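You operate a simulated robot arm through the tools that you are given. There is no shell and no other tool. Be economical: measure what you need, move in short steps, check, and stop when the job is done.

The job below is to be done with a simulated robot arm. You get a single attempt, and the scene is never put back.

Task
Push the right and left plugs into their sockets, close up the junction box and light the right circuit.
Fine: lid shut and catch locked before the battery switch goes on; the dial is set already; the other plugs end up in their sockets.

It is judged by the outcome, as a careful person would: the job done as asked, and still so three seconds after it is handed in. It fails if anything else is knocked over, pushed out of place, dropped, spilled or broken. Lids that push on must go on centred and level and be pressed home; caps that screw on are set level and turned clockwise until they are tight.

Robot
A 7-joint arm with a two-finger parallel gripper on a trunk, on a base that drives. Base frame: it is fixed to the floor where the robot stands at the start and does not move with it; the origin is under the middle of the robot, x ahead of it, y to its left, z up. Units: m, degrees, N and s.
With the tool pointing down near the work surface it reaches from about 0.44 to 0.92 m from the robot's upright axis, wherever it stands. Its first joint turns from -115.0 to 115.0 degrees. Places, roughly: battery switch [0.7, 1.6, 1.1]; junction box catch [0.5, 0.2, 1]; junction box lid [0.9, 0.1, 1.1]; junction socket marked left [0.7, 0.1, 0.9]; junction socket marked right [0.7, 0, 0.9]. Payload 3.91 kg.
The tool frame sits at the grasp point between the pads (the TCP): z along the fingers, y along the line on which they close. The tips reach 0.03 m beyond it. Largest opening 0.11 m; finger width 0.02, thickness 0.01; the body of the gripper, 0.048 by 0.112 m, starts 0.055 m behind the TCP.
Orientation is that of the tool frame in the base frame, as a unit quaternion [x, y, z, w]. With the fingers straight down and closing along the base's y, the tool's x points along the base's -x, its y along +y and its z along -z.

Tools
- The arm moves only by the tool move_arm. Its argument "series" is a list that holds one entry, the list of rows, each a list of 7 numbers: the turn, a rotation vector about the tool's x, y, z in degrees, then the shift along the tool's x, y, z in m, then the gripper command, from -1 (fully open) to 1 (shut), values between in proportion. In form: [[[rx, ry, rz, x, y, z, grip], ...]]. A call has 1 to 8 rows; each row shifts and turns the commanded pose from where the row before left it, along the tool's axes as they then stand. Rows are played at 5 a second. More than 0.05 m and 8.6 degrees between two rows, or a gripper value outside its range, and nothing of the call is played. A pose out of reach is approached as far as the arm can. The call stops where the force on the tool passes 40 N (or 10 N more than at its start, if that is more) or the arm is blocked; 0.2 s more then pass. Each finger travels about 0.153 m/s and halts on what it meets, pressing with about 39 N; the grip force reading is that of the motor and also rises with nothing between the fingers. The clock runs only during rows and for 0.2 s after the last one: add rows that do not move to give the fingers time. The reply holds the time, the measured pose of the TCP, the force on the tool along the base axes, the opening and the grip force, in the units named above and with some noise, with the torque about the TCP (base axes, N m) and any sound that the robot's microphone picked up.
- Cameras (640 x 400 px; columns grow to the right, rows downward): "scene" is now at [0.2177, 0.2187, 1.5724]; the picture's right is [0.01, -1.00, 0.00], its down [-0.60, -0.01, -0.80] and it looks along [0.80, 0.01, -0.60] (base axes); focal length 265 px, centre (320, 200). "wrist" rides on the gripper at [0.072, 0.017, -0.103] in the tool frame; the picture's right is [-0.23, 0.97, 0.00], its down [-0.76, -0.18, -0.62] and it looks along [-0.61, -0.14, 0.78] (tool axes); focal length 222 px, centre (320, 200).
- camera(camera): a new picture of that camera. It takes no simulated time.
- lift_body(by): slides the trunk up (or, below 0, down) by that many m; the arm and the scene camera ride with it, the base frame stays. It gives what a move gives, with no picture.
- roll_base(legs): drives the robot by 1 to 6 legs, each [ahead, left, turn to the left] in m, m and degrees, along the robot's own axes; the way and the turn of a leg run together, so that a leg with both is an arc; at most 1.5 m and 180 degrees a leg. The arm and the cameras ride along, it lands a little off, and it stops where it bumps. It gives what a move gives.
- pan_tilt(pan, tilt): turns the head with the scene camera to pan (to the left, within 80 degrees either way) and tilt (down, from -29 to 69), counted from straight ahead of the robot. It gives what a move gives.
- locate(camera, pixels): for up to 12 pixels [column, row] of the newest picture of that camera ("zoom" is the newest enlarged one), the place [x, y, z] in the base frame of the surface seen there, good to about 0.003 m, but the place of the scene camera against the robot may be out by one fixed shift of up to 0.025 m in any direction. It takes no simulated time.
- enlarge(camera, box): a new picture of the part [left, top, right, bottom] of that camera's present view, enlarged. It takes no simulated time.
- job_done(): hands the job in; it is judged then, once.

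Work in short steps. Measure before you move; look again where a grasp or a placing could have gone wrong, and mend it. You have 80 turns and 60 pictures in all, those below and enlarged ones among them. Open the gripper and draw the arm clear of the work before you hand the job in, unless the task says otherwise; then end with one line.

The tools are called after "Request:" as a command line: name --argument value ..., lists and objects as JSON in quotes. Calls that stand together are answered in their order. move_arm: Moves the arm, as the interface text tells. Its arguments: {"type":"object","properties":{"series":{"type":"array","items":{"type":"array","items":{"type":"array","items":{"type":"number"}}}}},"required":["series"]} The other tools are called the same way: lift_body (by) slides the trunk up or down; roll_base (legs) drives the base; pan_tilt (pan, tilt) turns the head that bears the scene camera; camera (camera) takes a picture; locate (camera, pixels) gives the place of the surface under pixels of a picture; enlarge (camera, box) takes an enlarged picture of a part of a camera's view; job_done () hands the job in.

At the start:

```text
clock: 0.0
position: [0.4211, 0.2327, 1.3854]
tcp_rot: [-0.001, 1.0, 0.0, 0.001]
contact_force: [0.6, -0.1, 0.5]
moment: [-0.03, 0.01, 0.0]
opening: 0.1098
finger_force: 0.0
trunk travel left (down, up): [-0.9, 0.09]
robot x, y, heading: [-0.0007, 0.001, 0.3]
head pan, tilt: [0.8, 36.6]
```

scene: 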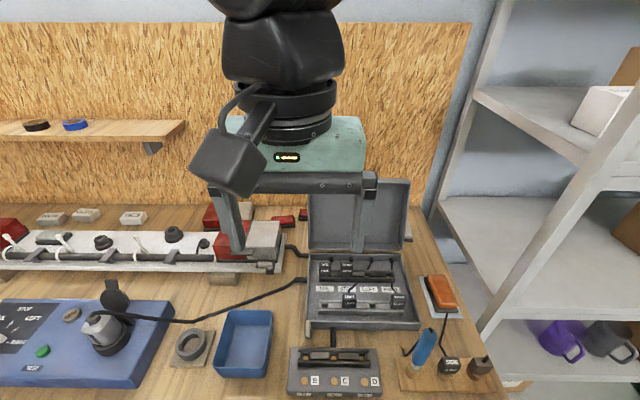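
wrist: 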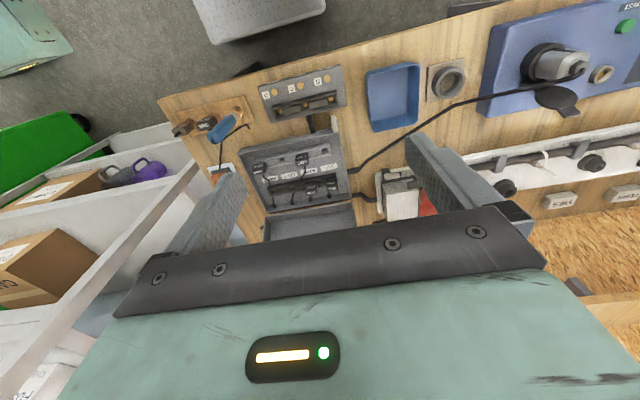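

I start by enlarging the junction box region of the scene view (cols 270-510, rows 240-400) and the left panel.

Request:
enlarge --camera "scene" --box '[280, 240, 440, 340]'

Request:
enlarge --camera "scene" --box '[280, 300, 510, 400]'

Request:
enlarge --camera "scene" --box '[0, 190, 320, 400]'

```text
4.00 times, centred on (360, 290) of scene
```

zoom: 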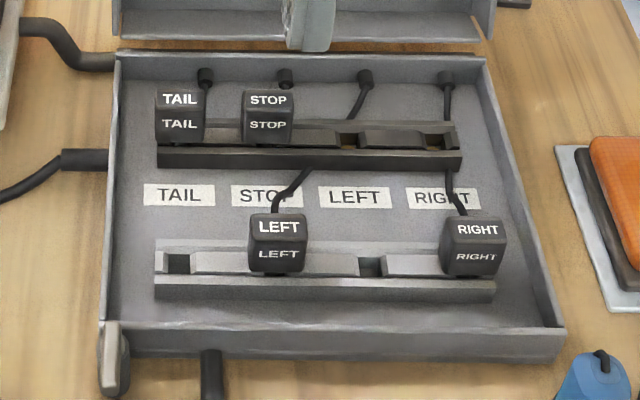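

```text
2.78 times, centred on (395, 350) of scene
```

zoom: 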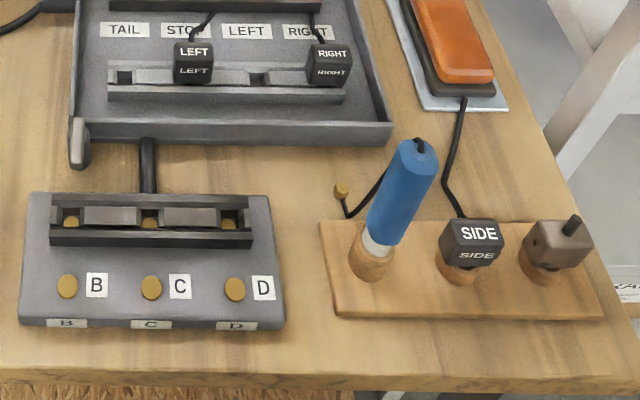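

```text
1.90 times, centred on (160, 295) of scene
```

zoom: 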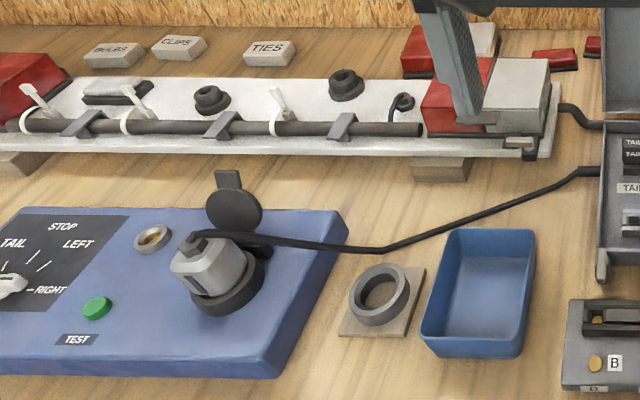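

The right and left plugs sit in a front parking rail; the sockets are in the rear rail. I get wrist-camera measurements since that camera has no shift.

Request:
enlarge --camera "wrist" --box '[230, 120, 390, 220]'

Request:
locate --camera "scene" --pixels '[[349, 297], [398, 298], [325, 265], [347, 265], [367, 275], [388, 275], [310, 330], [420, 325], [308, 330], [356, 215], [358, 180], [30, 335]]'

```text
4.00 times, centred on (310, 170) of wrist
```

zoom: 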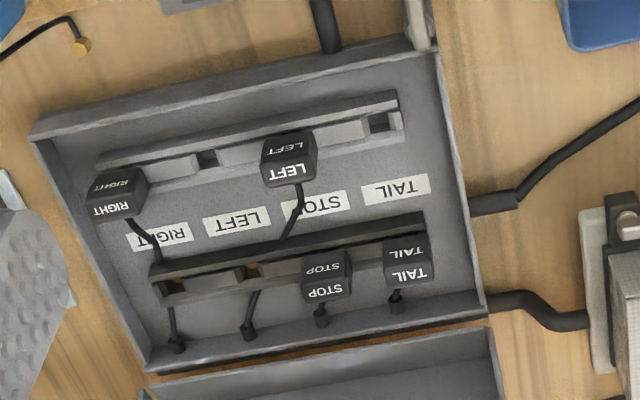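

```text
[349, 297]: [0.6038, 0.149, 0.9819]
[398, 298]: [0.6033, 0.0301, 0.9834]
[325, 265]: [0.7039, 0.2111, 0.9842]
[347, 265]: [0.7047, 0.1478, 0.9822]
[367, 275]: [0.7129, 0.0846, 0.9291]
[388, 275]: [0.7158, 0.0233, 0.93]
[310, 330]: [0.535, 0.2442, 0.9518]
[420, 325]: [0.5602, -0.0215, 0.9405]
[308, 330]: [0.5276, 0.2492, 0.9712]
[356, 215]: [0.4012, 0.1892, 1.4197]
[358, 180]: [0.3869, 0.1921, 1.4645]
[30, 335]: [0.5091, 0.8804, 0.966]
```

Now locate the plug tops, sockets and slot edges in the wrist zoom.

Request:
locate --camera "zoom" --pixels '[[290, 168], [114, 206], [325, 292], [407, 270], [255, 268], [172, 287], [378, 122], [207, 160], [420, 25], [428, 220], [156, 268], [200, 275]]'

Request:
locate --camera "zoom" --pixels '[[262, 170], [314, 178], [272, 133], [312, 133], [88, 212], [134, 212], [490, 290], [150, 370], [435, 45], [35, 135], [490, 335], [300, 190]]'

```text
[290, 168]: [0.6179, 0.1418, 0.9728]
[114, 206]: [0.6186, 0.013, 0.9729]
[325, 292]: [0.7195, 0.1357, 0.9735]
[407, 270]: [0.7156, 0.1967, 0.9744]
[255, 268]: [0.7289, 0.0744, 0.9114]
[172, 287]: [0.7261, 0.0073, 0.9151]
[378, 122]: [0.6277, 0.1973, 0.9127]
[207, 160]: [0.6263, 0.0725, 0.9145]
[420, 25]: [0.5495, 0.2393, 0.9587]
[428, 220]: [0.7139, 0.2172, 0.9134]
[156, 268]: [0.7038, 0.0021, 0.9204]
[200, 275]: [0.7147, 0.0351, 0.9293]
```

```text
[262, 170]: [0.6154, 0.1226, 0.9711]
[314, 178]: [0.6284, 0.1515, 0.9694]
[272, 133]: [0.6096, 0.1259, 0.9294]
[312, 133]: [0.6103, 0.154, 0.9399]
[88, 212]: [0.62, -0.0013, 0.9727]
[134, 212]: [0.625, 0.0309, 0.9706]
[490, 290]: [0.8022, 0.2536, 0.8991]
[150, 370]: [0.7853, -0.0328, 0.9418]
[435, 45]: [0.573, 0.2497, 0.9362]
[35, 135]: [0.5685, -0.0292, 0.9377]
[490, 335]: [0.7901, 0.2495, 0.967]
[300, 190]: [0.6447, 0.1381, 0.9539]
```

Rough map: LEFT plug (0.615,0.138), RIGHT (0.617,0.015), tops z≈0.973; sockets near (0.716,0.076) and (0.716,0.015). I move closer for a better wrist look, narrowing the gripper.

Request:
move_arm --series '[[[0, 0, 0, -0.01, -0.024, 0.033, -0.1], [0, 0, 0, -0.01, -0.024, 0.033, -0.1], [0, 0, 0, -0.01, -0.024, 0.033, -0.1], [0, 0, 0, -0.01, -0.024, 0.033, -0.1], [0, 0, 0, -0.01, -0.024, 0.033, -0.1], [0, 0, 0, 0, -0.01, 0.033, -0.1]]]'

Request:
camera --camera "wrist"

```text
clock: 1.4
position: [0.4693, 0.1017, 1.1862]
tcp_rot: [0.0, 1.0, 0.0, 0.0]
contact_force: [-0.6, -0.3, 0.9]
moment: [-0.01, 0.0, 0.05]
opening: 0.0605
finger_force: 0.0
trunk travel left (down, up): [-0.9, 0.09]
robot x, y, heading: [-0.0011, 0.0026, 0.3]
head pan, tilt: [0.8, 36.6]
```

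```text
53 pictures are left
```

wrist: 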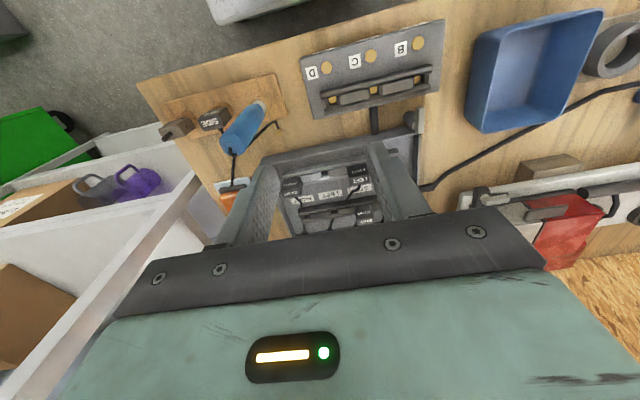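

The box is seen between the fingers; enlarging.

Request:
enlarge --camera "wrist" --box '[265, 150, 393, 230]'

```text
5.00 times, centred on (329, 190) of wrist
```

zoom: 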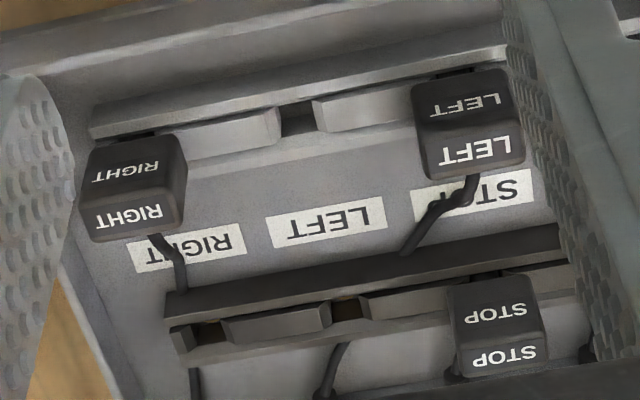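

Measuring plug-top corners and socket slot edges.

Request:
locate --camera "zoom" --pixels '[[412, 88], [505, 72], [425, 175], [524, 160], [93, 148], [170, 140], [82, 235], [178, 228], [450, 290], [528, 280], [462, 372], [545, 368]]'

Request:
locate --camera "zoom" --pixels '[[332, 315], [362, 308], [185, 340], [228, 325], [347, 310], [207, 335], [275, 130], [313, 118], [400, 285], [270, 310], [400, 305], [275, 328]]'

```text
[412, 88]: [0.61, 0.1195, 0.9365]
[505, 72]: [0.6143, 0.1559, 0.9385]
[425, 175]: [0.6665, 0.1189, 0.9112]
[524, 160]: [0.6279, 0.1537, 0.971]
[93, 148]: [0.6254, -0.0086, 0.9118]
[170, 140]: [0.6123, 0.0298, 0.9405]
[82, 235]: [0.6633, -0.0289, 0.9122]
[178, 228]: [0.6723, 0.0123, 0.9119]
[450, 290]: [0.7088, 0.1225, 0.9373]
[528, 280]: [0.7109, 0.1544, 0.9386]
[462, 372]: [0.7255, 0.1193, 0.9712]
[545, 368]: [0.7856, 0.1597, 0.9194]
```

```text
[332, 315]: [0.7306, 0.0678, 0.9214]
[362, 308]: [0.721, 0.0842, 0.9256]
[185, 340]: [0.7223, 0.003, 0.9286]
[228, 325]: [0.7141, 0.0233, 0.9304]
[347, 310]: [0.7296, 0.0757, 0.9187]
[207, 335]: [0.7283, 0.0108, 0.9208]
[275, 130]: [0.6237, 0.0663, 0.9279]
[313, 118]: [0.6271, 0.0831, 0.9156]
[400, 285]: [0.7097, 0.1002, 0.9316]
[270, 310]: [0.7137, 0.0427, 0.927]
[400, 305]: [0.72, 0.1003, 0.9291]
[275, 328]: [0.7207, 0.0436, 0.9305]
```

Plug bodies are about x 0.609–0.629, 0.034 wide in y; socket pitch about 0.0615. I go above the LEFT plug (0.619,0.1375).

Request:
move_arm --series '[[[0, 0, 0, -0.0375, 0.009, 0.034, -0.1], [0, 0, 0, -0.0375, 0.009, 0.034, -0.1], [0, 0, 0, -0.0375, 0.009, 0.034, -0.1], [0, 0, 0, -0.0372, 0.009, 0.034, -0.1], [0, 0, 0, 0, 0, 0, -0.1]]]'

Request:
camera --camera "wrist"

```text
refused: row 1 steps farther than a row can; nothing moved
```

```text
51 pictures are left
```

wrist: 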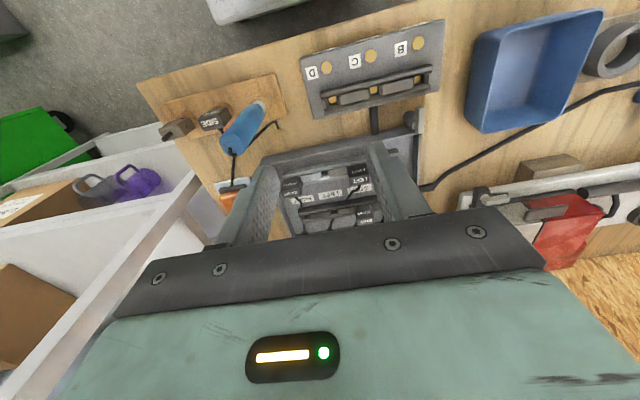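

Step was just too long; I split it into six rows.

Request:
move_arm --series '[[[0, 0, 0, -0.025, 0.006, 0.0227, -0.1], [0, 0, 0, -0.025, 0.006, 0.0227, -0.1], [0, 0, 0, -0.025, 0.006, 0.0227, -0.1], [0, 0, 0, -0.025, 0.006, 0.0227, -0.1], [0, 0, 0, -0.025, 0.006, 0.0227, -0.1], [0, 0, 0, -0.0247, 0.006, 0.0227, -0.1], [0, 0, 0, 0, 0, 0, -0.1]]]'

Request:
camera --camera "wrist"

```text
clock: 3.0
position: [0.6217, 0.1391, 1.0537]
tcp_rot: [0.0, 1.0, -0.001, 0.0]
contact_force: [0.5, -0.1, -0.5]
moment: [0.0, 0.0, -0.02]
opening: 0.0606
finger_force: 0.0
trunk travel left (down, up): [-0.9, 0.09]
robot x, y, heading: [-0.0018, -0.0012, -0.0]
head pan, tilt: [0.8, 36.6]
```

```text
50 pictures are left
```

wrist: 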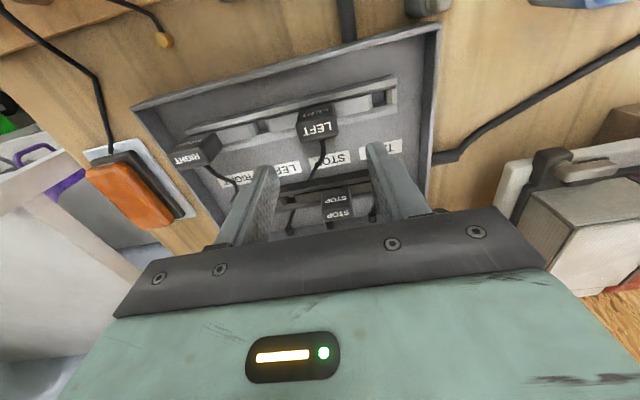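

LEFT plug at (318,122), RIGHT at (197,152). Measure closely.

Request:
enlarge --camera "wrist" --box '[160, 70, 400, 220]'

Request:
locate --camera "wrist" --pixels '[[301, 118], [335, 114], [306, 141], [337, 138], [318, 128], [200, 156], [178, 152], [216, 148], [299, 117], [318, 112]]'

```text
2.67 times, centred on (280, 145) of wrist
```

zoom: 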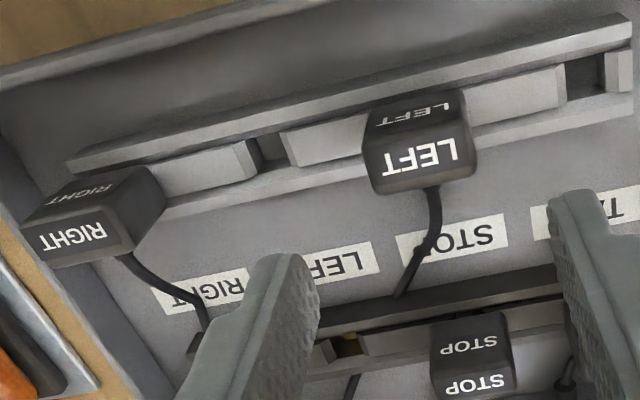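

```text
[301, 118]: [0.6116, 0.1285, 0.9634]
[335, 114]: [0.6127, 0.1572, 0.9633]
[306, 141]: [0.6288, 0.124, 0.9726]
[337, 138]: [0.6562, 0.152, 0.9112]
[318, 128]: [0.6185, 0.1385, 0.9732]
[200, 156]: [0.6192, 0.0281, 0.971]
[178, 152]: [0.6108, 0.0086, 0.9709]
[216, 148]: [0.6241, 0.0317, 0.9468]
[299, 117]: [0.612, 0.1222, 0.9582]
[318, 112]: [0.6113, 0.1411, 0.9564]
```

TCP is centred over LEFT (0.620,0.139). Descend to z≈0.966 and close.

Request:
move_arm --series '[[[0, 0, 0, 0.0, 0, 0.03, -0.1], [0, 0, 0, 0.001, 0, 0.03, -0.1], [0, 0, 0, 0, 0, 0.0275, -0.1], [0, 0, 0, 0, 0, 0, 0.3], [0, 0, 0, 0, 0, 0, 1], [0, 0, 0, 0, 0, 0, 1]]]'

Request:
camera --camera "wrist"

```text
clock: 4.4
position: [0.6195, 0.1392, 0.9639]
tcp_rot: [0.001, 1.0, -0.001, 0.0]
contact_force: [0.3, -3.5, 1.3]
moment: [-0.15, -0.04, 0.0]
opening: 0.0348
finger_force: 39.0
trunk travel left (down, up): [-0.9, 0.09]
robot x, y, heading: [0.0005, -0.0009, -0.1]
head pan, tilt: [0.8, 36.6]
```

```text
48 pictures are left
```

wrist: 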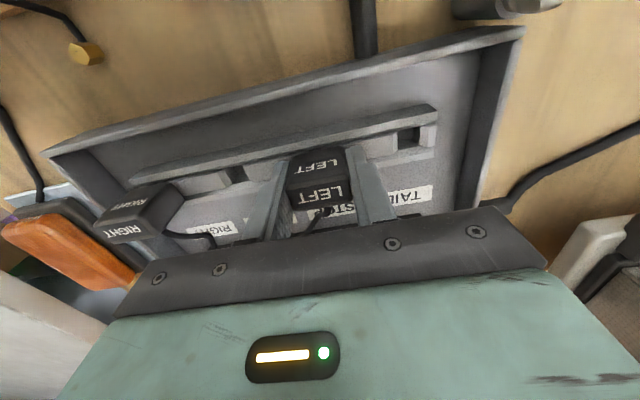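

Gripped (opening 0.0348). Pull straight up 5 cm.

Request:
move_arm --series '[[[0, 0, 0, 0, 0, -0.01, 1], [0, 0, 0, 0, 0, -0.02, 1], [0, 0, 0, 0, 0, -0.02, 1], [0, 0, 0, 0, 0, 0, 1]]]'

Request:
camera --camera "wrist"

```text
clock: 5.4
position: [0.6198, 0.1399, 1.0152]
tcp_rot: [0.0, 1.0, 0.0, 0.001]
contact_force: [-0.2, 0.4, 0.4]
moment: [0.03, -0.01, 0.01]
opening: 0.0351
finger_force: 38.9
trunk travel left (down, up): [-0.9, 0.09]
robot x, y, heading: [0.0012, -0.001, -0.1]
head pan, tilt: [0.8, 36.6]
```

```text
47 pictures are left
```

wrist: 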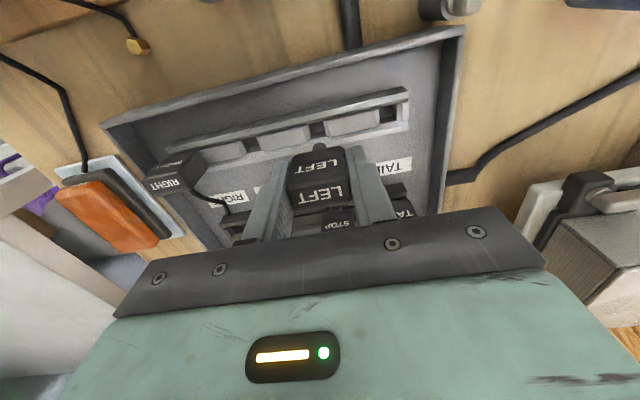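

LEFT is out. Measure the parking slots and rear sockets for the exact offset.

Request:
enlarge --camera "wrist" --box '[140, 70, 428, 250]'

```text
2.22 times, centred on (284, 160) of wrist
```

zoom: 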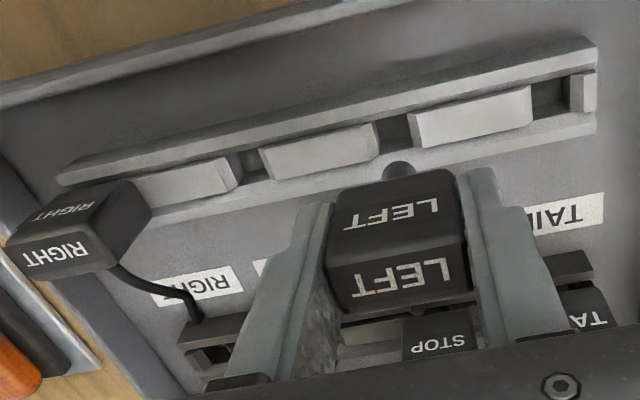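

Locate the block edges bounding each parking slot, and the RIGHT socket.

Request:
locate --camera "zoom" --pixels '[[236, 160], [264, 152], [372, 127], [414, 117], [526, 92], [572, 78], [240, 185], [268, 177], [378, 153], [415, 143], [20, 225], [110, 245]]'

Request:
locate --camera "zoom" --pixels '[[8, 245], [108, 268], [75, 190], [135, 183], [405, 345], [468, 335], [188, 358], [230, 348]]'

```text
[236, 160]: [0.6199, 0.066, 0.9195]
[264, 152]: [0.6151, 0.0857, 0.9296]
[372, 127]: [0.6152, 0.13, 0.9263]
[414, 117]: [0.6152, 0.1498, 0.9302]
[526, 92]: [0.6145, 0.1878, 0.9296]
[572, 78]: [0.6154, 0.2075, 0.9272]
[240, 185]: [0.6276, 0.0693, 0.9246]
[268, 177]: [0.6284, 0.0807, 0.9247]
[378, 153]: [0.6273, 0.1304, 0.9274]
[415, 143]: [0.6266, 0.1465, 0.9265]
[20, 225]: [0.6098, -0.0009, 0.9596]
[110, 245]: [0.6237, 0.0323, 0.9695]
```

```text
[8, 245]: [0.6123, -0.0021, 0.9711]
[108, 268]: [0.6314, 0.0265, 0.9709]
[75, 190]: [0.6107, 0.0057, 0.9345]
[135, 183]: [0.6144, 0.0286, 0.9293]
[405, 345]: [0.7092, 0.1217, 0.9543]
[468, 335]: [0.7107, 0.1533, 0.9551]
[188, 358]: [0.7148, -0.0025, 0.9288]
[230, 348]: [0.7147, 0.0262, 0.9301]
```

Target for LEFT: TCP (0.719, 0.0765). Raise a bit, shift over.

Request:
move_arm --series '[[[0, 0, 0, 0, 0, -0.015, 1], [0, 0, 0, -0.025, -0.016, 0, 1], [0, 0, 0, -0.025, -0.016, 0, 1], [0, 0, 0, -0.025, -0.016, 0, 1], [0, 0, 0, -0.0245, -0.0155, 0, 1], [0, 0, 0, 0, 0, 0, 1]]]'

Request:
camera --camera "wrist"

```text
clock: 6.8
position: [0.7196, 0.0737, 1.029]
tcp_rot: [0.0, 1.0, 0.0, 0.0]
contact_force: [0.2, -0.1, 0.0]
moment: [-0.03, -0.05, 0.02]
opening: 0.035
finger_force: 38.9
trunk travel left (down, up): [-0.9, 0.09]
robot x, y, heading: [0.002, -0.0014, -0.1]
head pan, tilt: [0.8, 36.6]
```

```text
45 pictures are left
```

wrist: 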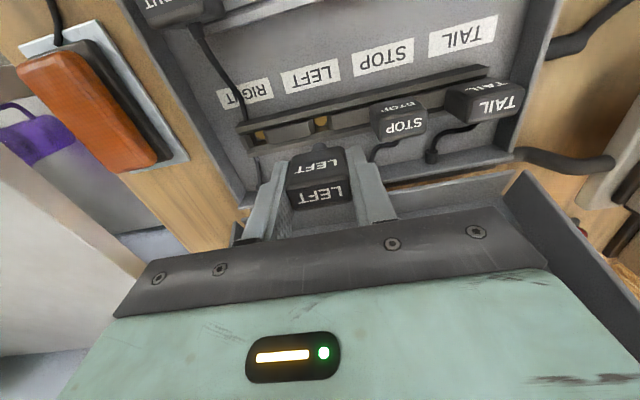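

Sockets visible: LEFT at (320,122), RIGHT at (262,135). Zoom and measure.

Request:
enlarge --camera "wrist" --box '[220, 60, 412, 180]'

Request:
locate --camera "wrist" --pixels '[[312, 122], [329, 118], [311, 130], [330, 125], [321, 122], [254, 138], [269, 133], [262, 135], [371, 110], [425, 111], [318, 150]]'

```text
3.33 times, centred on (316, 120) of wrist
```

zoom: 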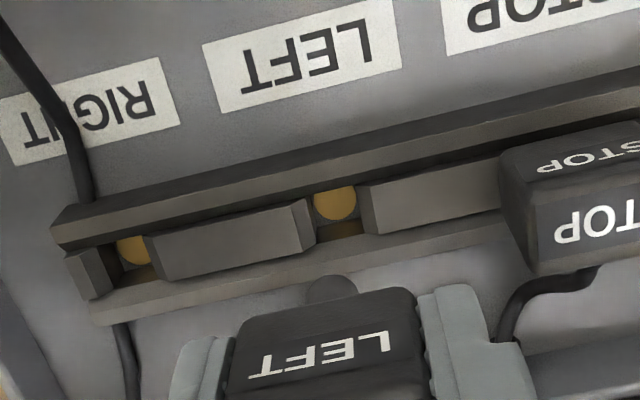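

```text
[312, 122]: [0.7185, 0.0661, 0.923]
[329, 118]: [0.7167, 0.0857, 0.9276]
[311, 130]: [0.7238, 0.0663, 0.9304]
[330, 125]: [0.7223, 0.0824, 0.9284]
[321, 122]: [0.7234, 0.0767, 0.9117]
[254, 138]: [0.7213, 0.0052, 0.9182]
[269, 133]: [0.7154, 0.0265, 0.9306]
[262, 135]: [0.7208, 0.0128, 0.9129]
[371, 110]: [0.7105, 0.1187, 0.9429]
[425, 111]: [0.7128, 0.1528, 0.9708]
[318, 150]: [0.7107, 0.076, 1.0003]
```

Socket centre y≈0.076, plug nearly aligned; descend gently toward seating height.

Request:
move_arm --series '[[[0, 0, 0, 0, 0.001, 0.02, 1], [0, 0, 0, 0, 0, 0.015, 1], [0, 0, 0, 0, 0, 0.01, 1], [0, 0, 0, 0, 0, 0.006, 1], [0, 0, 0, 0, 0, 0.005, 1], [0, 0, 0, 0, 0, 0.004, 1], [0, 0, 0, 0, 0, 0.003, 1], [0, 0, 0, 0, 0, 0.002, 1]]]'

Request:
camera --camera "wrist"

```text
clock: 8.6
position: [0.7203, 0.0759, 0.964]
tcp_rot: [-0.001, 1.0, 0.0, -0.001]
contact_force: [-1.4, -0.1, 3.0]
moment: [0.02, 0.04, 0.01]
opening: 0.0346
finger_force: 38.7
trunk travel left (down, up): [-0.9, 0.09]
robot x, y, heading: [0.0009, 0.0023, 0.1]
head pan, tilt: [0.8, 36.6]
```

```text
43 pictures are left
```

wrist: 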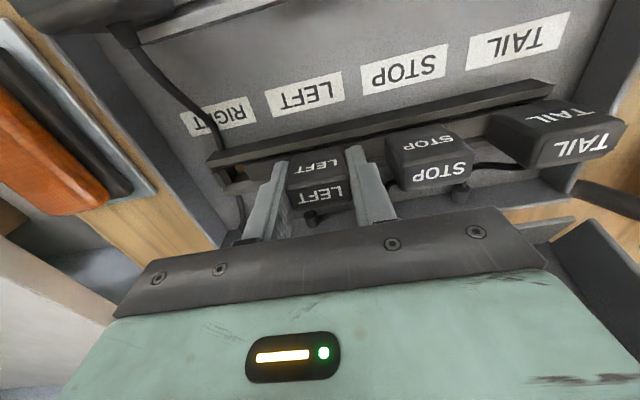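

It reached seating height with 3 N. Press further until it resists.

Request:
move_arm --series '[[[0, 0, 0, 0, 0, 0.003, 1], [0, 0, 0, 0, 0, 0.003, 1], [0, 0, 0, 0, 0, 0.003, 1], [0, 0, 0, 0, 0, 0.003, 1], [0, 0, 0, 0, 0, 0.003, 1]]]'

```text
clock: 9.3
position: [0.7201, 0.0752, 0.9604]
tcp_rot: [0.0, 1.0, 0.001, 0.004]
contact_force: [-7.2, -2.4, 20.9]
moment: [-0.21, 0.36, -0.04]
opening: 0.035
finger_force: 38.9
trunk travel left (down, up): [-0.9, 0.09]
robot x, y, heading: [0.0007, 0.0017, -0.1]
head pan, tilt: [0.8, 36.6]
stopped in row 3: the force on the tool passed its limit (the readings are from after the stop); the commanded pose is now the measured one
```

Hard stop. Release slightly (opening ~0.05) and rise, then check heights.

Request:
move_arm --series '[[[0, 0, 0, 0, 0, 0, 0.1], [0, 0, 0, 0, 0, 0, 0.1], [0, 0, 0, 0, 0, -0.03, 0.1], [0, 0, 0, 0, 0, -0.03, 0.1], [0, 0, 0, 0.035, 0, -0.03, 0.1], [0, 0, 0, 0.035, -0.02, 0, 0.1], [0, 0, 0, 0, 0, 0, 0.1]]]'

Request:
enlarge --camera "wrist" --box '[160, 60, 480, 260]'

```text
clock: 10.9
position: [0.65, 0.055, 1.0485]
tcp_rot: [0.002, 1.0, 0.001, 0.002]
contact_force: [-0.7, -0.1, 0.8]
moment: [-0.01, 0.05, 0.0]
opening: 0.0495
finger_force: 0.0
trunk travel left (down, up): [-0.9, 0.09]
robot x, y, heading: [-0.0016, 0.0041, 0.2]
head pan, tilt: [0.8, 36.6]
```

```text
2.00 times, centred on (320, 160) of wrist
```

zoom: 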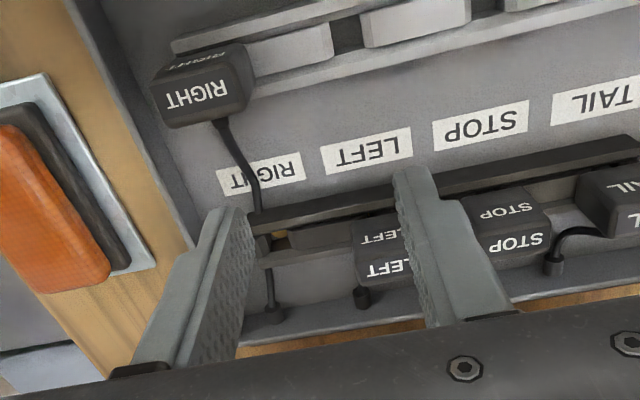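

Compare plug top heights and measure the RIGHT plug's top corners.

Request:
locate --camera "zoom" --pixels '[[380, 268], [370, 275], [515, 245], [535, 250], [200, 97], [155, 95], [240, 75], [168, 122], [242, 106], [153, 82], [225, 50], [400, 275]]'

```text
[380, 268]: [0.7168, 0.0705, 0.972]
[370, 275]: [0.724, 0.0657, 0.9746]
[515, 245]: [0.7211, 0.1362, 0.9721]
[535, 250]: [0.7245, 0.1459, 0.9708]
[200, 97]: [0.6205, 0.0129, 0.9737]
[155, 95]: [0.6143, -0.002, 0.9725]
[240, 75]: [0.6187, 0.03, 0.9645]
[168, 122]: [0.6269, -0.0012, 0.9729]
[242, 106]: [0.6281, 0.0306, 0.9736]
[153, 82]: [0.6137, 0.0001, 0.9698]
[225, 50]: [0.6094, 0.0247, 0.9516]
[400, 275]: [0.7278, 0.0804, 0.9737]
```

LEFT is seated level with STOP. Next RIGHT at (0.620,0.0147): move above, descend, grip.

Request:
move_arm --series '[[[0, 0, 0, 0.015, -0.02, 0, 0.05], [0, 0, 0, 0.015, -0.02, 0, 0.05], [0, 0, 0, 0, 0, 0.03, 0.05], [0, 0, 0, 0, 0, 0.03, 0.05], [0, 0, 0, 0, 0, 0.0235, 0.05], [0, 0, 0, 0, 0, 0, 0.05]]]'

Request:
camera --camera "wrist"

```text
clock: 12.3
position: [0.6209, 0.0134, 0.9635]
tcp_rot: [0.0, 1.0, 0.001, 0.003]
contact_force: [1.2, 0.0, -0.8]
moment: [0.04, 0.0, 0.0]
opening: 0.0523
finger_force: 0.0
trunk travel left (down, up): [-0.9, 0.09]
robot x, y, heading: [-0.0003, -0.0, -0.1]
head pan, tilt: [0.8, 36.6]
```

```text
41 pictures are left
```

wrist: 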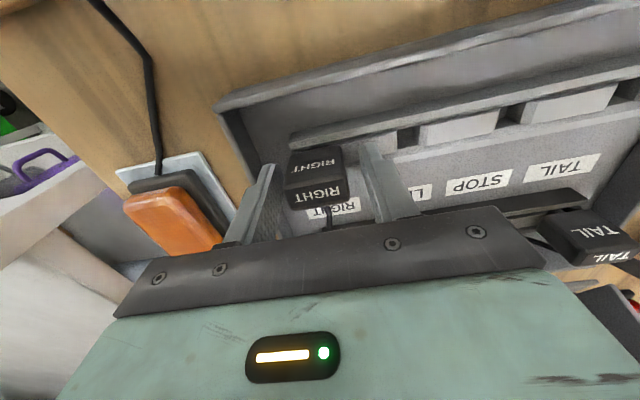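

The plug is between the fingers; close and lift 6.5 cm.

Request:
move_arm --series '[[[0, 0, 0, 0, 0, 0, 0.5], [0, 0, 0, 0, 0, 0, 1], [0, 0, 0, 0, 0, 0, 1], [0, 0, 0, 0, 0, -0.01, 1], [0, 0, 0, 0, 0, -0.025, 1], [0, 0, 0, 0, 0, -0.03, 1], [0, 0, 0, 0, 0, 0, 1]]]'

```text
clock: 13.9
position: [0.621, 0.0188, 1.0299]
tcp_rot: [0.0, 1.0, 0.001, 0.002]
contact_force: [0.0, 0.2, -0.4]
moment: [-0.03, 0.0, -0.01]
opening: 0.0347
finger_force: 39.0
trunk travel left (down, up): [-0.9, 0.09]
robot x, y, heading: [-0.0029, -0.0002, -0.3]
head pan, tilt: [0.8, 36.6]
```

Held. Shift over the RIGHT socket (0.720, 0.0145) and look.

Request:
move_arm --series '[[[0, 0, 0, -0.03, -0.001, 0, 1], [0, 0, 0, -0.035, -0.001, 0, 1], [0, 0, 0, -0.0345, 0, 0, 1], [0, 0, 0, 0, 0, 0, 1], [0, 0, 0, 0, 0, 0, 1]]]'

Request:
enlarge --camera "wrist" --box '[220, 60, 412, 180]'

```text
clock: 15.2
position: [0.7226, 0.0139, 1.03]
tcp_rot: [0.0, 1.0, 0.001, 0.002]
contact_force: [-0.1, -0.7, -0.7]
moment: [-0.01, -0.04, -0.03]
opening: 0.0349
finger_force: 39.0
trunk travel left (down, up): [-0.9, 0.09]
robot x, y, heading: [0.0017, 0.0024, -0.1]
head pan, tilt: [0.8, 36.6]
```

```text
3.33 times, centred on (316, 120) of wrist
```

zoom: 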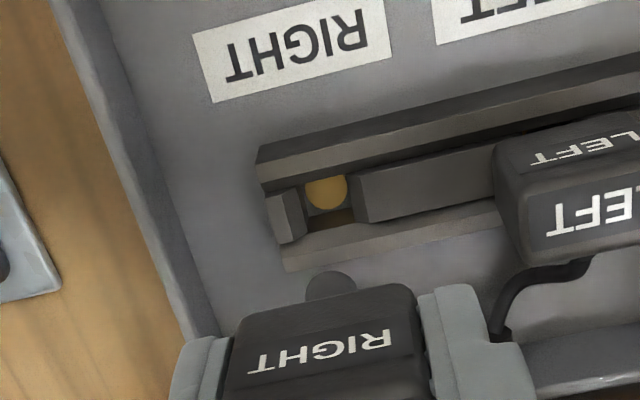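

Compared to the LEFT picture the alignment is nearly identical (copper at (325,192), knob at (330,285)). Nudge and descend.

Request:
move_arm --series '[[[0, 0, 0, 0.001, -0.0005, 0.02, 1], [0, 0, 0, 0, 0, 0.015, 1], [0, 0, 0, 0, 0, 0.01, 1], [0, 0, 0, 0, 0, 0.006, 1], [0, 0, 0, 0, 0, 0.005, 1], [0, 0, 0, 0, 0, 0.004, 1], [0, 0, 0, 0, 0, 0.003, 1], [0, 0, 0, 0, 0, 0.003, 1]]]'

Request:
move_arm --series '[[[0, 0, 0, 0, 0, 0.003, 1], [0, 0, 0, 0, 0, 0.003, 1], [0, 0, 0, 0, 0, 0.003, 1], [0, 0, 0, 0, 0, 0.003, 1]]]'

```text
clock: 16.9
position: [0.7199, 0.0131, 0.9646]
tcp_rot: [0.0, 1.0, 0.001, 0.003]
contact_force: [-0.6, 0.9, -0.6]
moment: [-0.01, -0.04, 0.01]
opening: 0.035
finger_force: 38.7
trunk travel left (down, up): [-0.9, 0.09]
robot x, y, heading: [-0.0008, 0.0031, 0.2]
head pan, tilt: [0.8, 36.6]
```

```text
clock: 17.8
position: [0.7221, 0.0145, 0.9596]
tcp_rot: [0.0, 1.0, 0.002, 0.006]
contact_force: [-6.4, -2.3, 22.7]
moment: [0.02, 0.34, 0.04]
opening: 0.0349
finger_force: 38.9
trunk travel left (down, up): [-0.9, 0.09]
robot x, y, heading: [-0.0023, -0.0007, -0.1]
head pan, tilt: [0.8, 36.6]
stopped in row 3: the force on the tool passed its limit (the readings are from after the stop); the commanded pose is now the measured one
```

Seated against a hard stop. Release, rise and withdraw to see everything, with the scene camera.

Request:
move_arm --series '[[[0, 0, 0, 0, 0, 0, 0.1], [0, 0, 0, 0, 0, 0, 0.1], [0, 0, 0, 0, 0, -0.035, 0.1], [0, 0, 0, 0, 0, -0.045, 0.1], [0, 0, 0, 0.03, 0, -0.035, 0.1], [0, 0, 0, 0.03, 0.03, -0.02, 0.1], [0, 0, 0, 0.03, 0.03, 0, 0.1], [0, 0, 0, 0.03, 0.03, 0, 0.1]]]'

Request:
move_arm --series '[[[0, 0, 0, 0, 0.045, 0, 0.1], [0, 0, 0, 0, 0.045, 0, 0.1], [0, 0, 0, 0, 0.045, 0, 0.1], [0, 0, 0, 0, 0.045, 0, 0.1], [0, 0, 0, 0, 0.0, 0, 0.1]]]'

Request:
camera --camera "scene"

```text
clock: 19.6
position: [0.6015, 0.1031, 1.0921]
tcp_rot: [0.001, 1.0, 0.001, 0.006]
contact_force: [0.5, -0.6, -0.1]
moment: [0.02, 0.01, -0.01]
opening: 0.0493
finger_force: 0.1
trunk travel left (down, up): [-0.9, 0.09]
robot x, y, heading: [0.0012, -0.0034, 0.1]
head pan, tilt: [0.8, 36.6]
```

```text
clock: 20.8
position: [0.5997, 0.287, 1.0897]
tcp_rot: [0.0, 1.0, 0.001, 0.006]
contact_force: [0.3, -0.5, -0.4]
moment: [-0.01, 0.0, 0.0]
opening: 0.0497
finger_force: 0.0
trunk travel left (down, up): [-0.9, 0.09]
robot x, y, heading: [0.0005, -0.0006, -0.0]
head pan, tilt: [0.8, 36.6]
```

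```text
39 pictures are left
```

scene: 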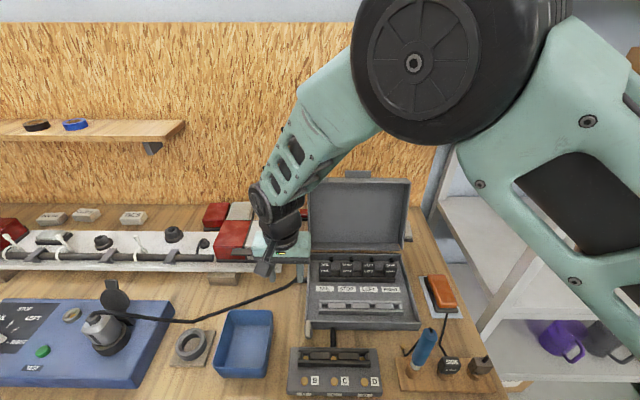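

Lid is open behind the box. Zoom in on it and on the catch.

Request:
enlarge --camera "scene" --box '[270, 160, 450, 345]'

Request:
locate --camera "scene" --pixels '[[313, 185], [405, 184], [310, 245], [400, 250], [358, 178], [358, 185], [358, 245], [357, 236], [330, 215], [309, 325], [418, 325], [360, 200]]'

Request:
locate --camera "scene" --pixels '[[307, 332], [310, 322], [305, 326], [308, 338], [358, 174], [368, 176], [409, 182], [408, 240], [311, 190], [349, 263], [391, 265], [370, 265]]'

```text
2.16 times, centred on (360, 252) of scene
```

zoom: 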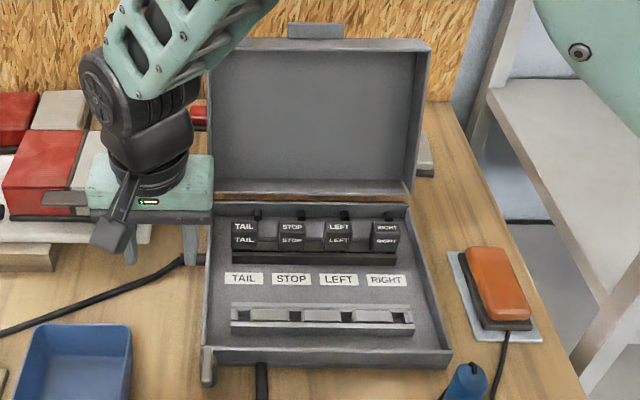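

```text
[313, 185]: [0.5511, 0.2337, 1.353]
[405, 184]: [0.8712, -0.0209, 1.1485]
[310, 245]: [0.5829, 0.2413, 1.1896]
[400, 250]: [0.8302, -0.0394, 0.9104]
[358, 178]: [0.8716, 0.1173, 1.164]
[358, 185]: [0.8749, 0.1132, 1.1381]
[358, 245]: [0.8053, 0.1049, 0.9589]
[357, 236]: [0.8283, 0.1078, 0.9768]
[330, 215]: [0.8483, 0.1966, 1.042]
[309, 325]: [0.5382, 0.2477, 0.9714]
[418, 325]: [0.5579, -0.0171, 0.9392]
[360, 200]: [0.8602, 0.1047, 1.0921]
```

```text
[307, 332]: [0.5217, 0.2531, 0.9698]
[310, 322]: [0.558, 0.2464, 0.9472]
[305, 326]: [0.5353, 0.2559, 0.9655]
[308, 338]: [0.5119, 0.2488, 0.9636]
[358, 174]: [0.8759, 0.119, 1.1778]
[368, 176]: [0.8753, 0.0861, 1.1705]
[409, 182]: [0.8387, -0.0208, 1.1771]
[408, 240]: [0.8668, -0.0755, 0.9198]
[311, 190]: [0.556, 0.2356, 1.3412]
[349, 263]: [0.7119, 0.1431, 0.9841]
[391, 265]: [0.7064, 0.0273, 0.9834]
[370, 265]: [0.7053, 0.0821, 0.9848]
```

Plugs are all seated. Lid top is near (0.88, 0.107, 1.16), leaning back ~14°. I'll go over it with closed fingers and come down behind to pull it forward; first rise and traverse.

Request:
move_arm --series '[[[0, 0, 0, 0, -0.01, -0.045, 1], [0, 0, 0, 0, -0.01, -0.045, 1], [0, 0, 0, 0, -0.01, -0.045, 1], [0, 0, 0, 0, -0.01, -0.045, 1], [0, 0, 0, -0.03, -0.025, -0.03, 1], [0, 0, 0, -0.04, -0.025, 0, 1], [0, 0, 0, -0.04, -0.025, 0, 1], [0, 0, 0, -0.04, -0.025, 0, 1]]]'

Request:
move_arm --series '[[[0, 0, 0, -0.04, -0.02, 0, 1], [0, 0, 0, -0.04, -0.02, 0, 1], [0, 0, 0, -0.045, 0, 0, 1], [0, 0, 0, -0.045, 0, 0, 1], [0, 0, 0, 0, 0, 0, 1]]]'

Request:
camera --camera "wrist"

```text
clock: 22.6
position: [0.7485, 0.1414, 1.3053]
tcp_rot: [-0.001, 1.0, 0.001, 0.006]
contact_force: [-0.9, 0.3, 0.8]
moment: [-0.02, 0.01, -0.03]
opening: 0.0002
finger_force: 37.7
trunk travel left (down, up): [-0.9, 0.09]
robot x, y, heading: [-0.0006, 0.0021, 0.1]
head pan, tilt: [0.8, 36.6]
```

```text
clock: 23.8
position: [0.8917, 0.092, 1.2963]
tcp_rot: [0.0, 1.0, 0.001, 0.005]
contact_force: [0.9, -0.7, 0.5]
moment: [-0.01, 0.0, 0.04]
opening: 0.0
finger_force: 37.8
out of reach, approached as far as the arm can: row 4
trunk travel left (down, up): [-0.9, 0.09]
robot x, y, heading: [-0.0014, -0.0006, 0.1]
head pan, tilt: [0.8, 36.6]
```

```text
37 pictures are left
```

wrist: 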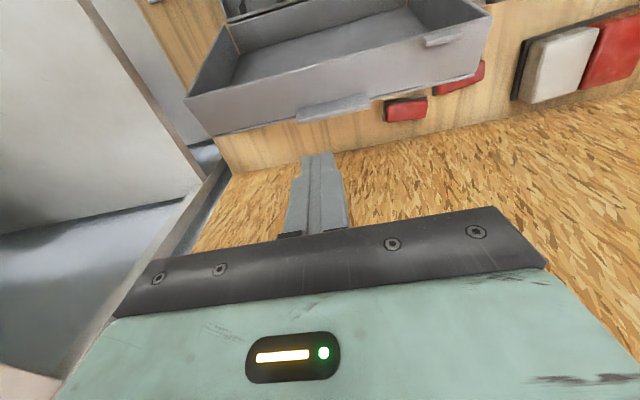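

The arm tops out at x≈0.89 here. Measure the lid's top edge, tab and outside face in this wrist view, and the bench front edge.

Request:
locate --camera "wrist" --pixels '[[220, 134], [300, 120], [337, 102], [370, 100], [420, 85], [480, 75], [360, 60], [185, 98], [488, 15], [335, 110], [215, 90], [300, 90]]'

Request:
locate --camera "scene" --pixels '[[250, 393], [320, 398], [500, 395], [409, 242], [200, 395]]'

Request:
pan_tilt --pan 0.8 --tilt 69

Request:
camera --camera "scene"

```text
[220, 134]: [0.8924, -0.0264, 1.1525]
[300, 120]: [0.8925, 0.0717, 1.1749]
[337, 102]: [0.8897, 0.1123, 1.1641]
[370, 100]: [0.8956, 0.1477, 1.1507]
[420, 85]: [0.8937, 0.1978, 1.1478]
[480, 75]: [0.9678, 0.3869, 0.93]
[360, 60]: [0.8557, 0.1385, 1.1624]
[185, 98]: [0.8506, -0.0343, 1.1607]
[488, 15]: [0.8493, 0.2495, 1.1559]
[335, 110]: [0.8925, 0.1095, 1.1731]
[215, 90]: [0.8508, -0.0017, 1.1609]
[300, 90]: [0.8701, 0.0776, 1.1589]
```

```text
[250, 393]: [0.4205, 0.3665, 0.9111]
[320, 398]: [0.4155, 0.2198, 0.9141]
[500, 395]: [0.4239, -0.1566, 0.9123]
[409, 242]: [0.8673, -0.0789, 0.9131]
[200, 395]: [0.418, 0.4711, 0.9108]
```

```text
clock: 24.7
position: [0.8909, 0.0931, 1.2961]
tcp_rot: [0.0, 1.0, 0.003, 0.005]
contact_force: [0.2, -1.3, -0.3]
moment: [0.02, -0.03, 0.0]
opening: 0.0
finger_force: 37.4
trunk travel left (down, up): [-0.9, 0.09]
robot x, y, heading: [-0.0, -0.0009, 0.1]
head pan, tilt: [0.8, 68.8]
```

```text
36 pictures are left
```

scene: 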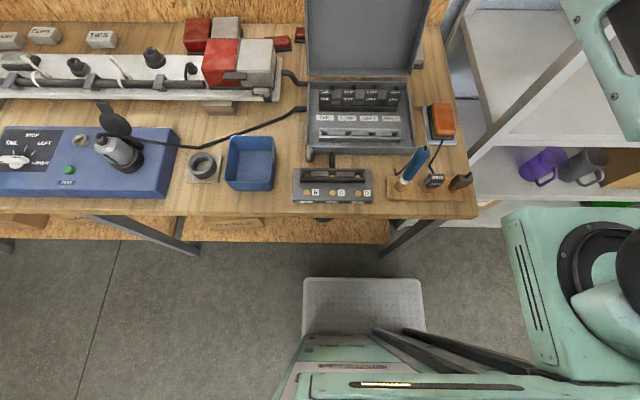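

Check base front edge and bench legs for driving room.

Request:
locate --camera "scene" --pixels '[[360, 282], [305, 285], [422, 285], [385, 252], [415, 230], [430, 224], [195, 252], [300, 232], [300, 220], [360, 235], [180, 240], [330, 260]]'

```text
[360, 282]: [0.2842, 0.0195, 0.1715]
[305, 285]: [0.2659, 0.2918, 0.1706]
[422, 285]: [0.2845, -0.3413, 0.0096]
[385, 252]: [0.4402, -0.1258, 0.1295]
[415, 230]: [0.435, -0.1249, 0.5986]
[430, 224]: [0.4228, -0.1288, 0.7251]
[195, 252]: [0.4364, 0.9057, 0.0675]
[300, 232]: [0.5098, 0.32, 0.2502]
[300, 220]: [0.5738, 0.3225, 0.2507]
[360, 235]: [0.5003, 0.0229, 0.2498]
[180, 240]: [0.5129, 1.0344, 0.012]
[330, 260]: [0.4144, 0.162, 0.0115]
```

About 0.14 m of room before the leg. Drive ahead 0.05 m.

Request:
roll_base --legs '[[0.05, 0, 0]]'

```text
clock: 25.6
position: [0.9404, 0.0931, 1.2962]
tcp_rot: [0.0, 1.0, 0.002, 0.005]
contact_force: [-0.7, 0.0, -0.1]
moment: [0.0, 0.01, 0.01]
opening: 0.0001
finger_force: 37.6
trunk travel left (down, up): [-0.9, 0.09]
robot x, y, heading: [0.0545, 0.0044, -0.1]
head pan, tilt: [0.8, 68.8]
```

Descend behind the lid to TCP z≈1.14 (tip 1.11) at x≈0.937.

Request:
move_arm --series '[[[0, 0, 0, 0, 0.006, 0.04, 1], [0, 0, 0, 0, 0.006, 0.04, 1], [0, 0, 0, 0, 0, 0.04, 1], [0, 0, 0, 0, 0, 0.035, 1], [0, 0, 0, 0, 0, 0, 1]]]'

Request:
camera --camera "wrist"

```text
clock: 26.8
position: [0.9464, 0.1075, 1.1447]
tcp_rot: [-0.001, 1.0, 0.002, 0.005]
contact_force: [0.8, 0.1, 0.7]
moment: [0.03, 0.0, 0.0]
opening: 0.0
finger_force: 37.9
trunk travel left (down, up): [-0.9, 0.09]
robot x, y, heading: [0.0457, -0.0001, 0.2]
head pan, tilt: [0.8, 68.8]
```

```text
35 pictures are left
```

wrist: 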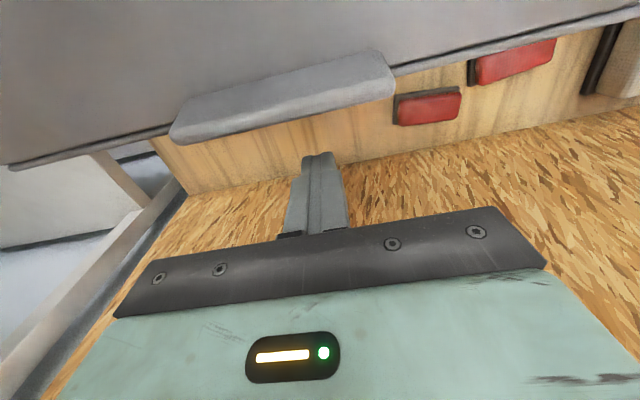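

Fingers are behind the lid with the tab below the gripper body. Pull toward the robot.

Request:
move_arm --series '[[[0, 0, 0, 0.02, 0, 0, 1], [0, 0, 0, 0.02, 0, 0, 1], [0, 0, 0, 0.015, 0, 0, 1], [0, 0, 0, 0.015, 0, 0, 1], [0, 0, 0, 0.015, 0, 0, 1], [0, 0, 0, 0.015, 0, 0, 1]]]'

Request:
camera --camera "wrist"

```text
clock: 28.2
position: [0.8426, 0.1053, 1.1398]
tcp_rot: [-0.001, 1.0, 0.001, 0.005]
contact_force: [0.4, -0.2, 0.2]
moment: [0.04, 0.04, 0.0]
opening: 0.0002
finger_force: 37.1
trunk travel left (down, up): [-0.9, 0.09]
robot x, y, heading: [0.0528, 0.0008, -0.0]
head pan, tilt: [0.8, 68.8]
```

```text
34 pictures are left
```

wrist: 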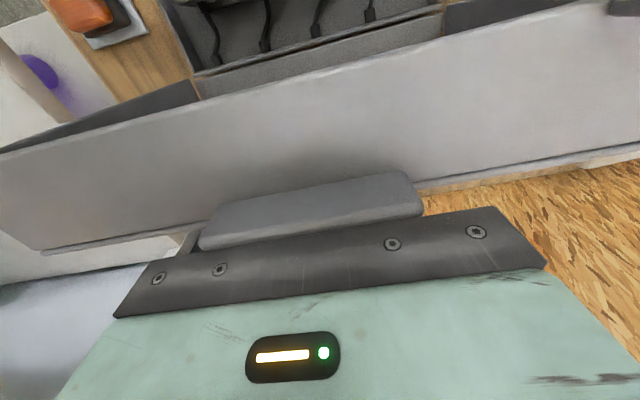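

Lid is near vertical and follows freely. Keep dragging toward the robot.

Request:
move_arm --series '[[[0, 0, 0, 0.015, 0, -0.004, 1], [0, 0, 0, 0.015, 0, -0.004, 1], [0, 0, 0, 0.015, 0, 0, 1], [0, 0, 0, 0.015, 0, 0, 1], [0, 0, 0, 0, 0, 0, 1]]]'

Request:
camera --camera "wrist"

```text
clock: 29.4
position: [0.782, 0.1048, 1.1457]
tcp_rot: [-0.001, 1.0, 0.001, 0.006]
contact_force: [-0.5, 0.5, 0.1]
moment: [0.0, 0.0, 0.03]
opening: 0.0
finger_force: 37.3
trunk travel left (down, up): [-0.9, 0.09]
robot x, y, heading: [0.0516, -0.001, 0.3]
head pan, tilt: [0.8, 68.8]
```

```text
33 pictures are left
```

wrist: 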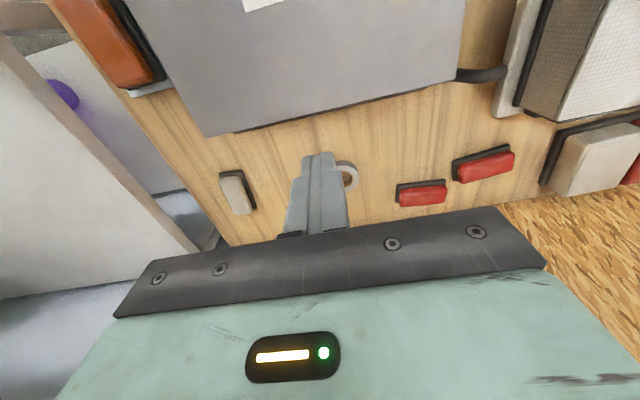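

The lid has swung shut. Pull the arm back/up to the left and view with the scene camera.

Request:
move_arm --series '[[[0, 0, 0, 0.02, 0.03, -0.02, 1], [0, 0, 0, 0.02, 0.04, 0, 1], [0, 0, 0, 0.02, 0.04, 0, 1], [0, 0, 0, 0.02, 0.04, 0, 1], [0, 0, 0, 0, 0.045, 0, 1], [0, 0, 0, 0, 0.045, 0, 1]]]'

Request:
pan_tilt --pan 0 --tilt 55

Request:
camera --camera "scene"

Request:
enlarge --camera "scene" --box '[250, 100, 450, 225]'

```text
clock: 30.8
position: [0.6985, 0.3452, 1.1664]
tcp_rot: [0.001, 1.0, 0.002, 0.006]
contact_force: [0.3, 0.1, 1.0]
moment: [0.01, 0.0, -0.01]
opening: 0.0
finger_force: 37.7
trunk travel left (down, up): [-0.9, 0.09]
robot x, y, heading: [0.0517, 0.0006, 0.0]
head pan, tilt: [0.8, 68.8]
```

```text
clock: 31.6
position: [0.6991, 0.3475, 1.165]
tcp_rot: [0.0, 1.0, 0.002, 0.005]
contact_force: [-1.1, 0.0, -0.3]
moment: [-0.03, -0.01, 0.02]
opening: 0.0
finger_force: 38.3
trunk travel left (down, up): [-0.9, 0.09]
robot x, y, heading: [0.0539, -0.0005, 0.5]
head pan, tilt: [0.0, 55.0]
```

```text
32 pictures are left
```

scene: 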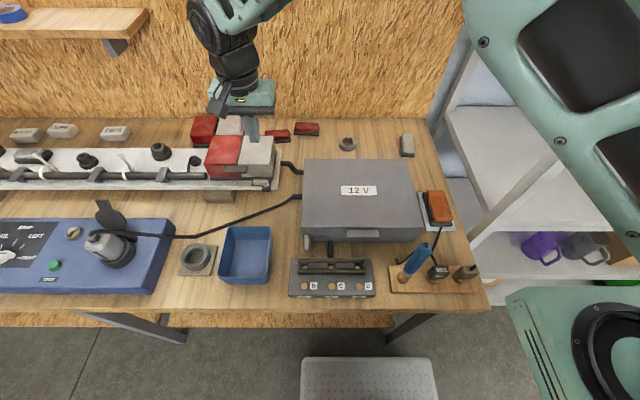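

```text
3.20 times, centred on (350, 162) of scene
```

zoom: 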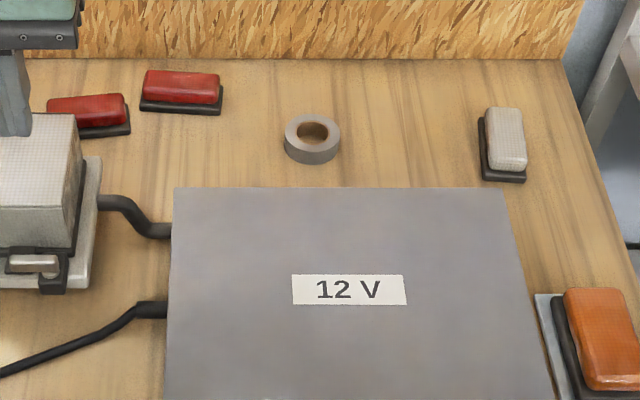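

Lid is shut. Zoom on the front and catch around (308,243).

Request:
enlarge --camera "scene" --box '[290, 205, 434, 295]'

Request:
locate --camera "scene" --pixels '[[305, 165], [410, 162], [305, 222], [422, 225], [307, 242], [308, 248], [306, 236], [362, 233], [330, 248], [358, 190], [340, 275], [310, 232]]'

```text
4.44 times, centred on (362, 250) of scene
```

zoom: 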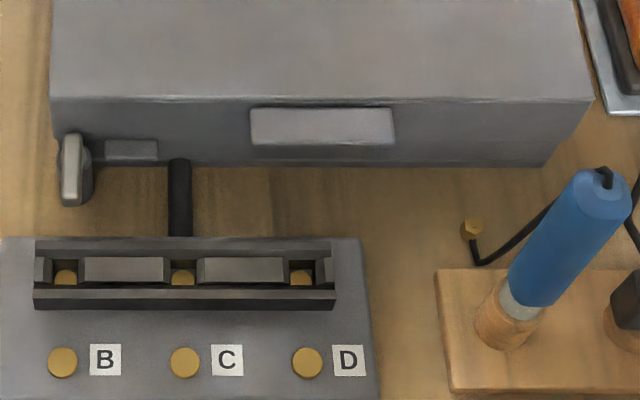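

```text
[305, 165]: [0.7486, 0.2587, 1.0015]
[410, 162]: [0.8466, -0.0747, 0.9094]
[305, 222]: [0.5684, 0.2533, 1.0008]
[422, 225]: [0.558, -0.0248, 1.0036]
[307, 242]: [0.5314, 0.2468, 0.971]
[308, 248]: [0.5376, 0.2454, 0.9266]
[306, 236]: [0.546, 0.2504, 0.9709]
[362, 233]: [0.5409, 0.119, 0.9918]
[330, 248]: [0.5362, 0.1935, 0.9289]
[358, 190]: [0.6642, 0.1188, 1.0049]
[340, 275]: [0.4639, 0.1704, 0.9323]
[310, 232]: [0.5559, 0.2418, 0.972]
```

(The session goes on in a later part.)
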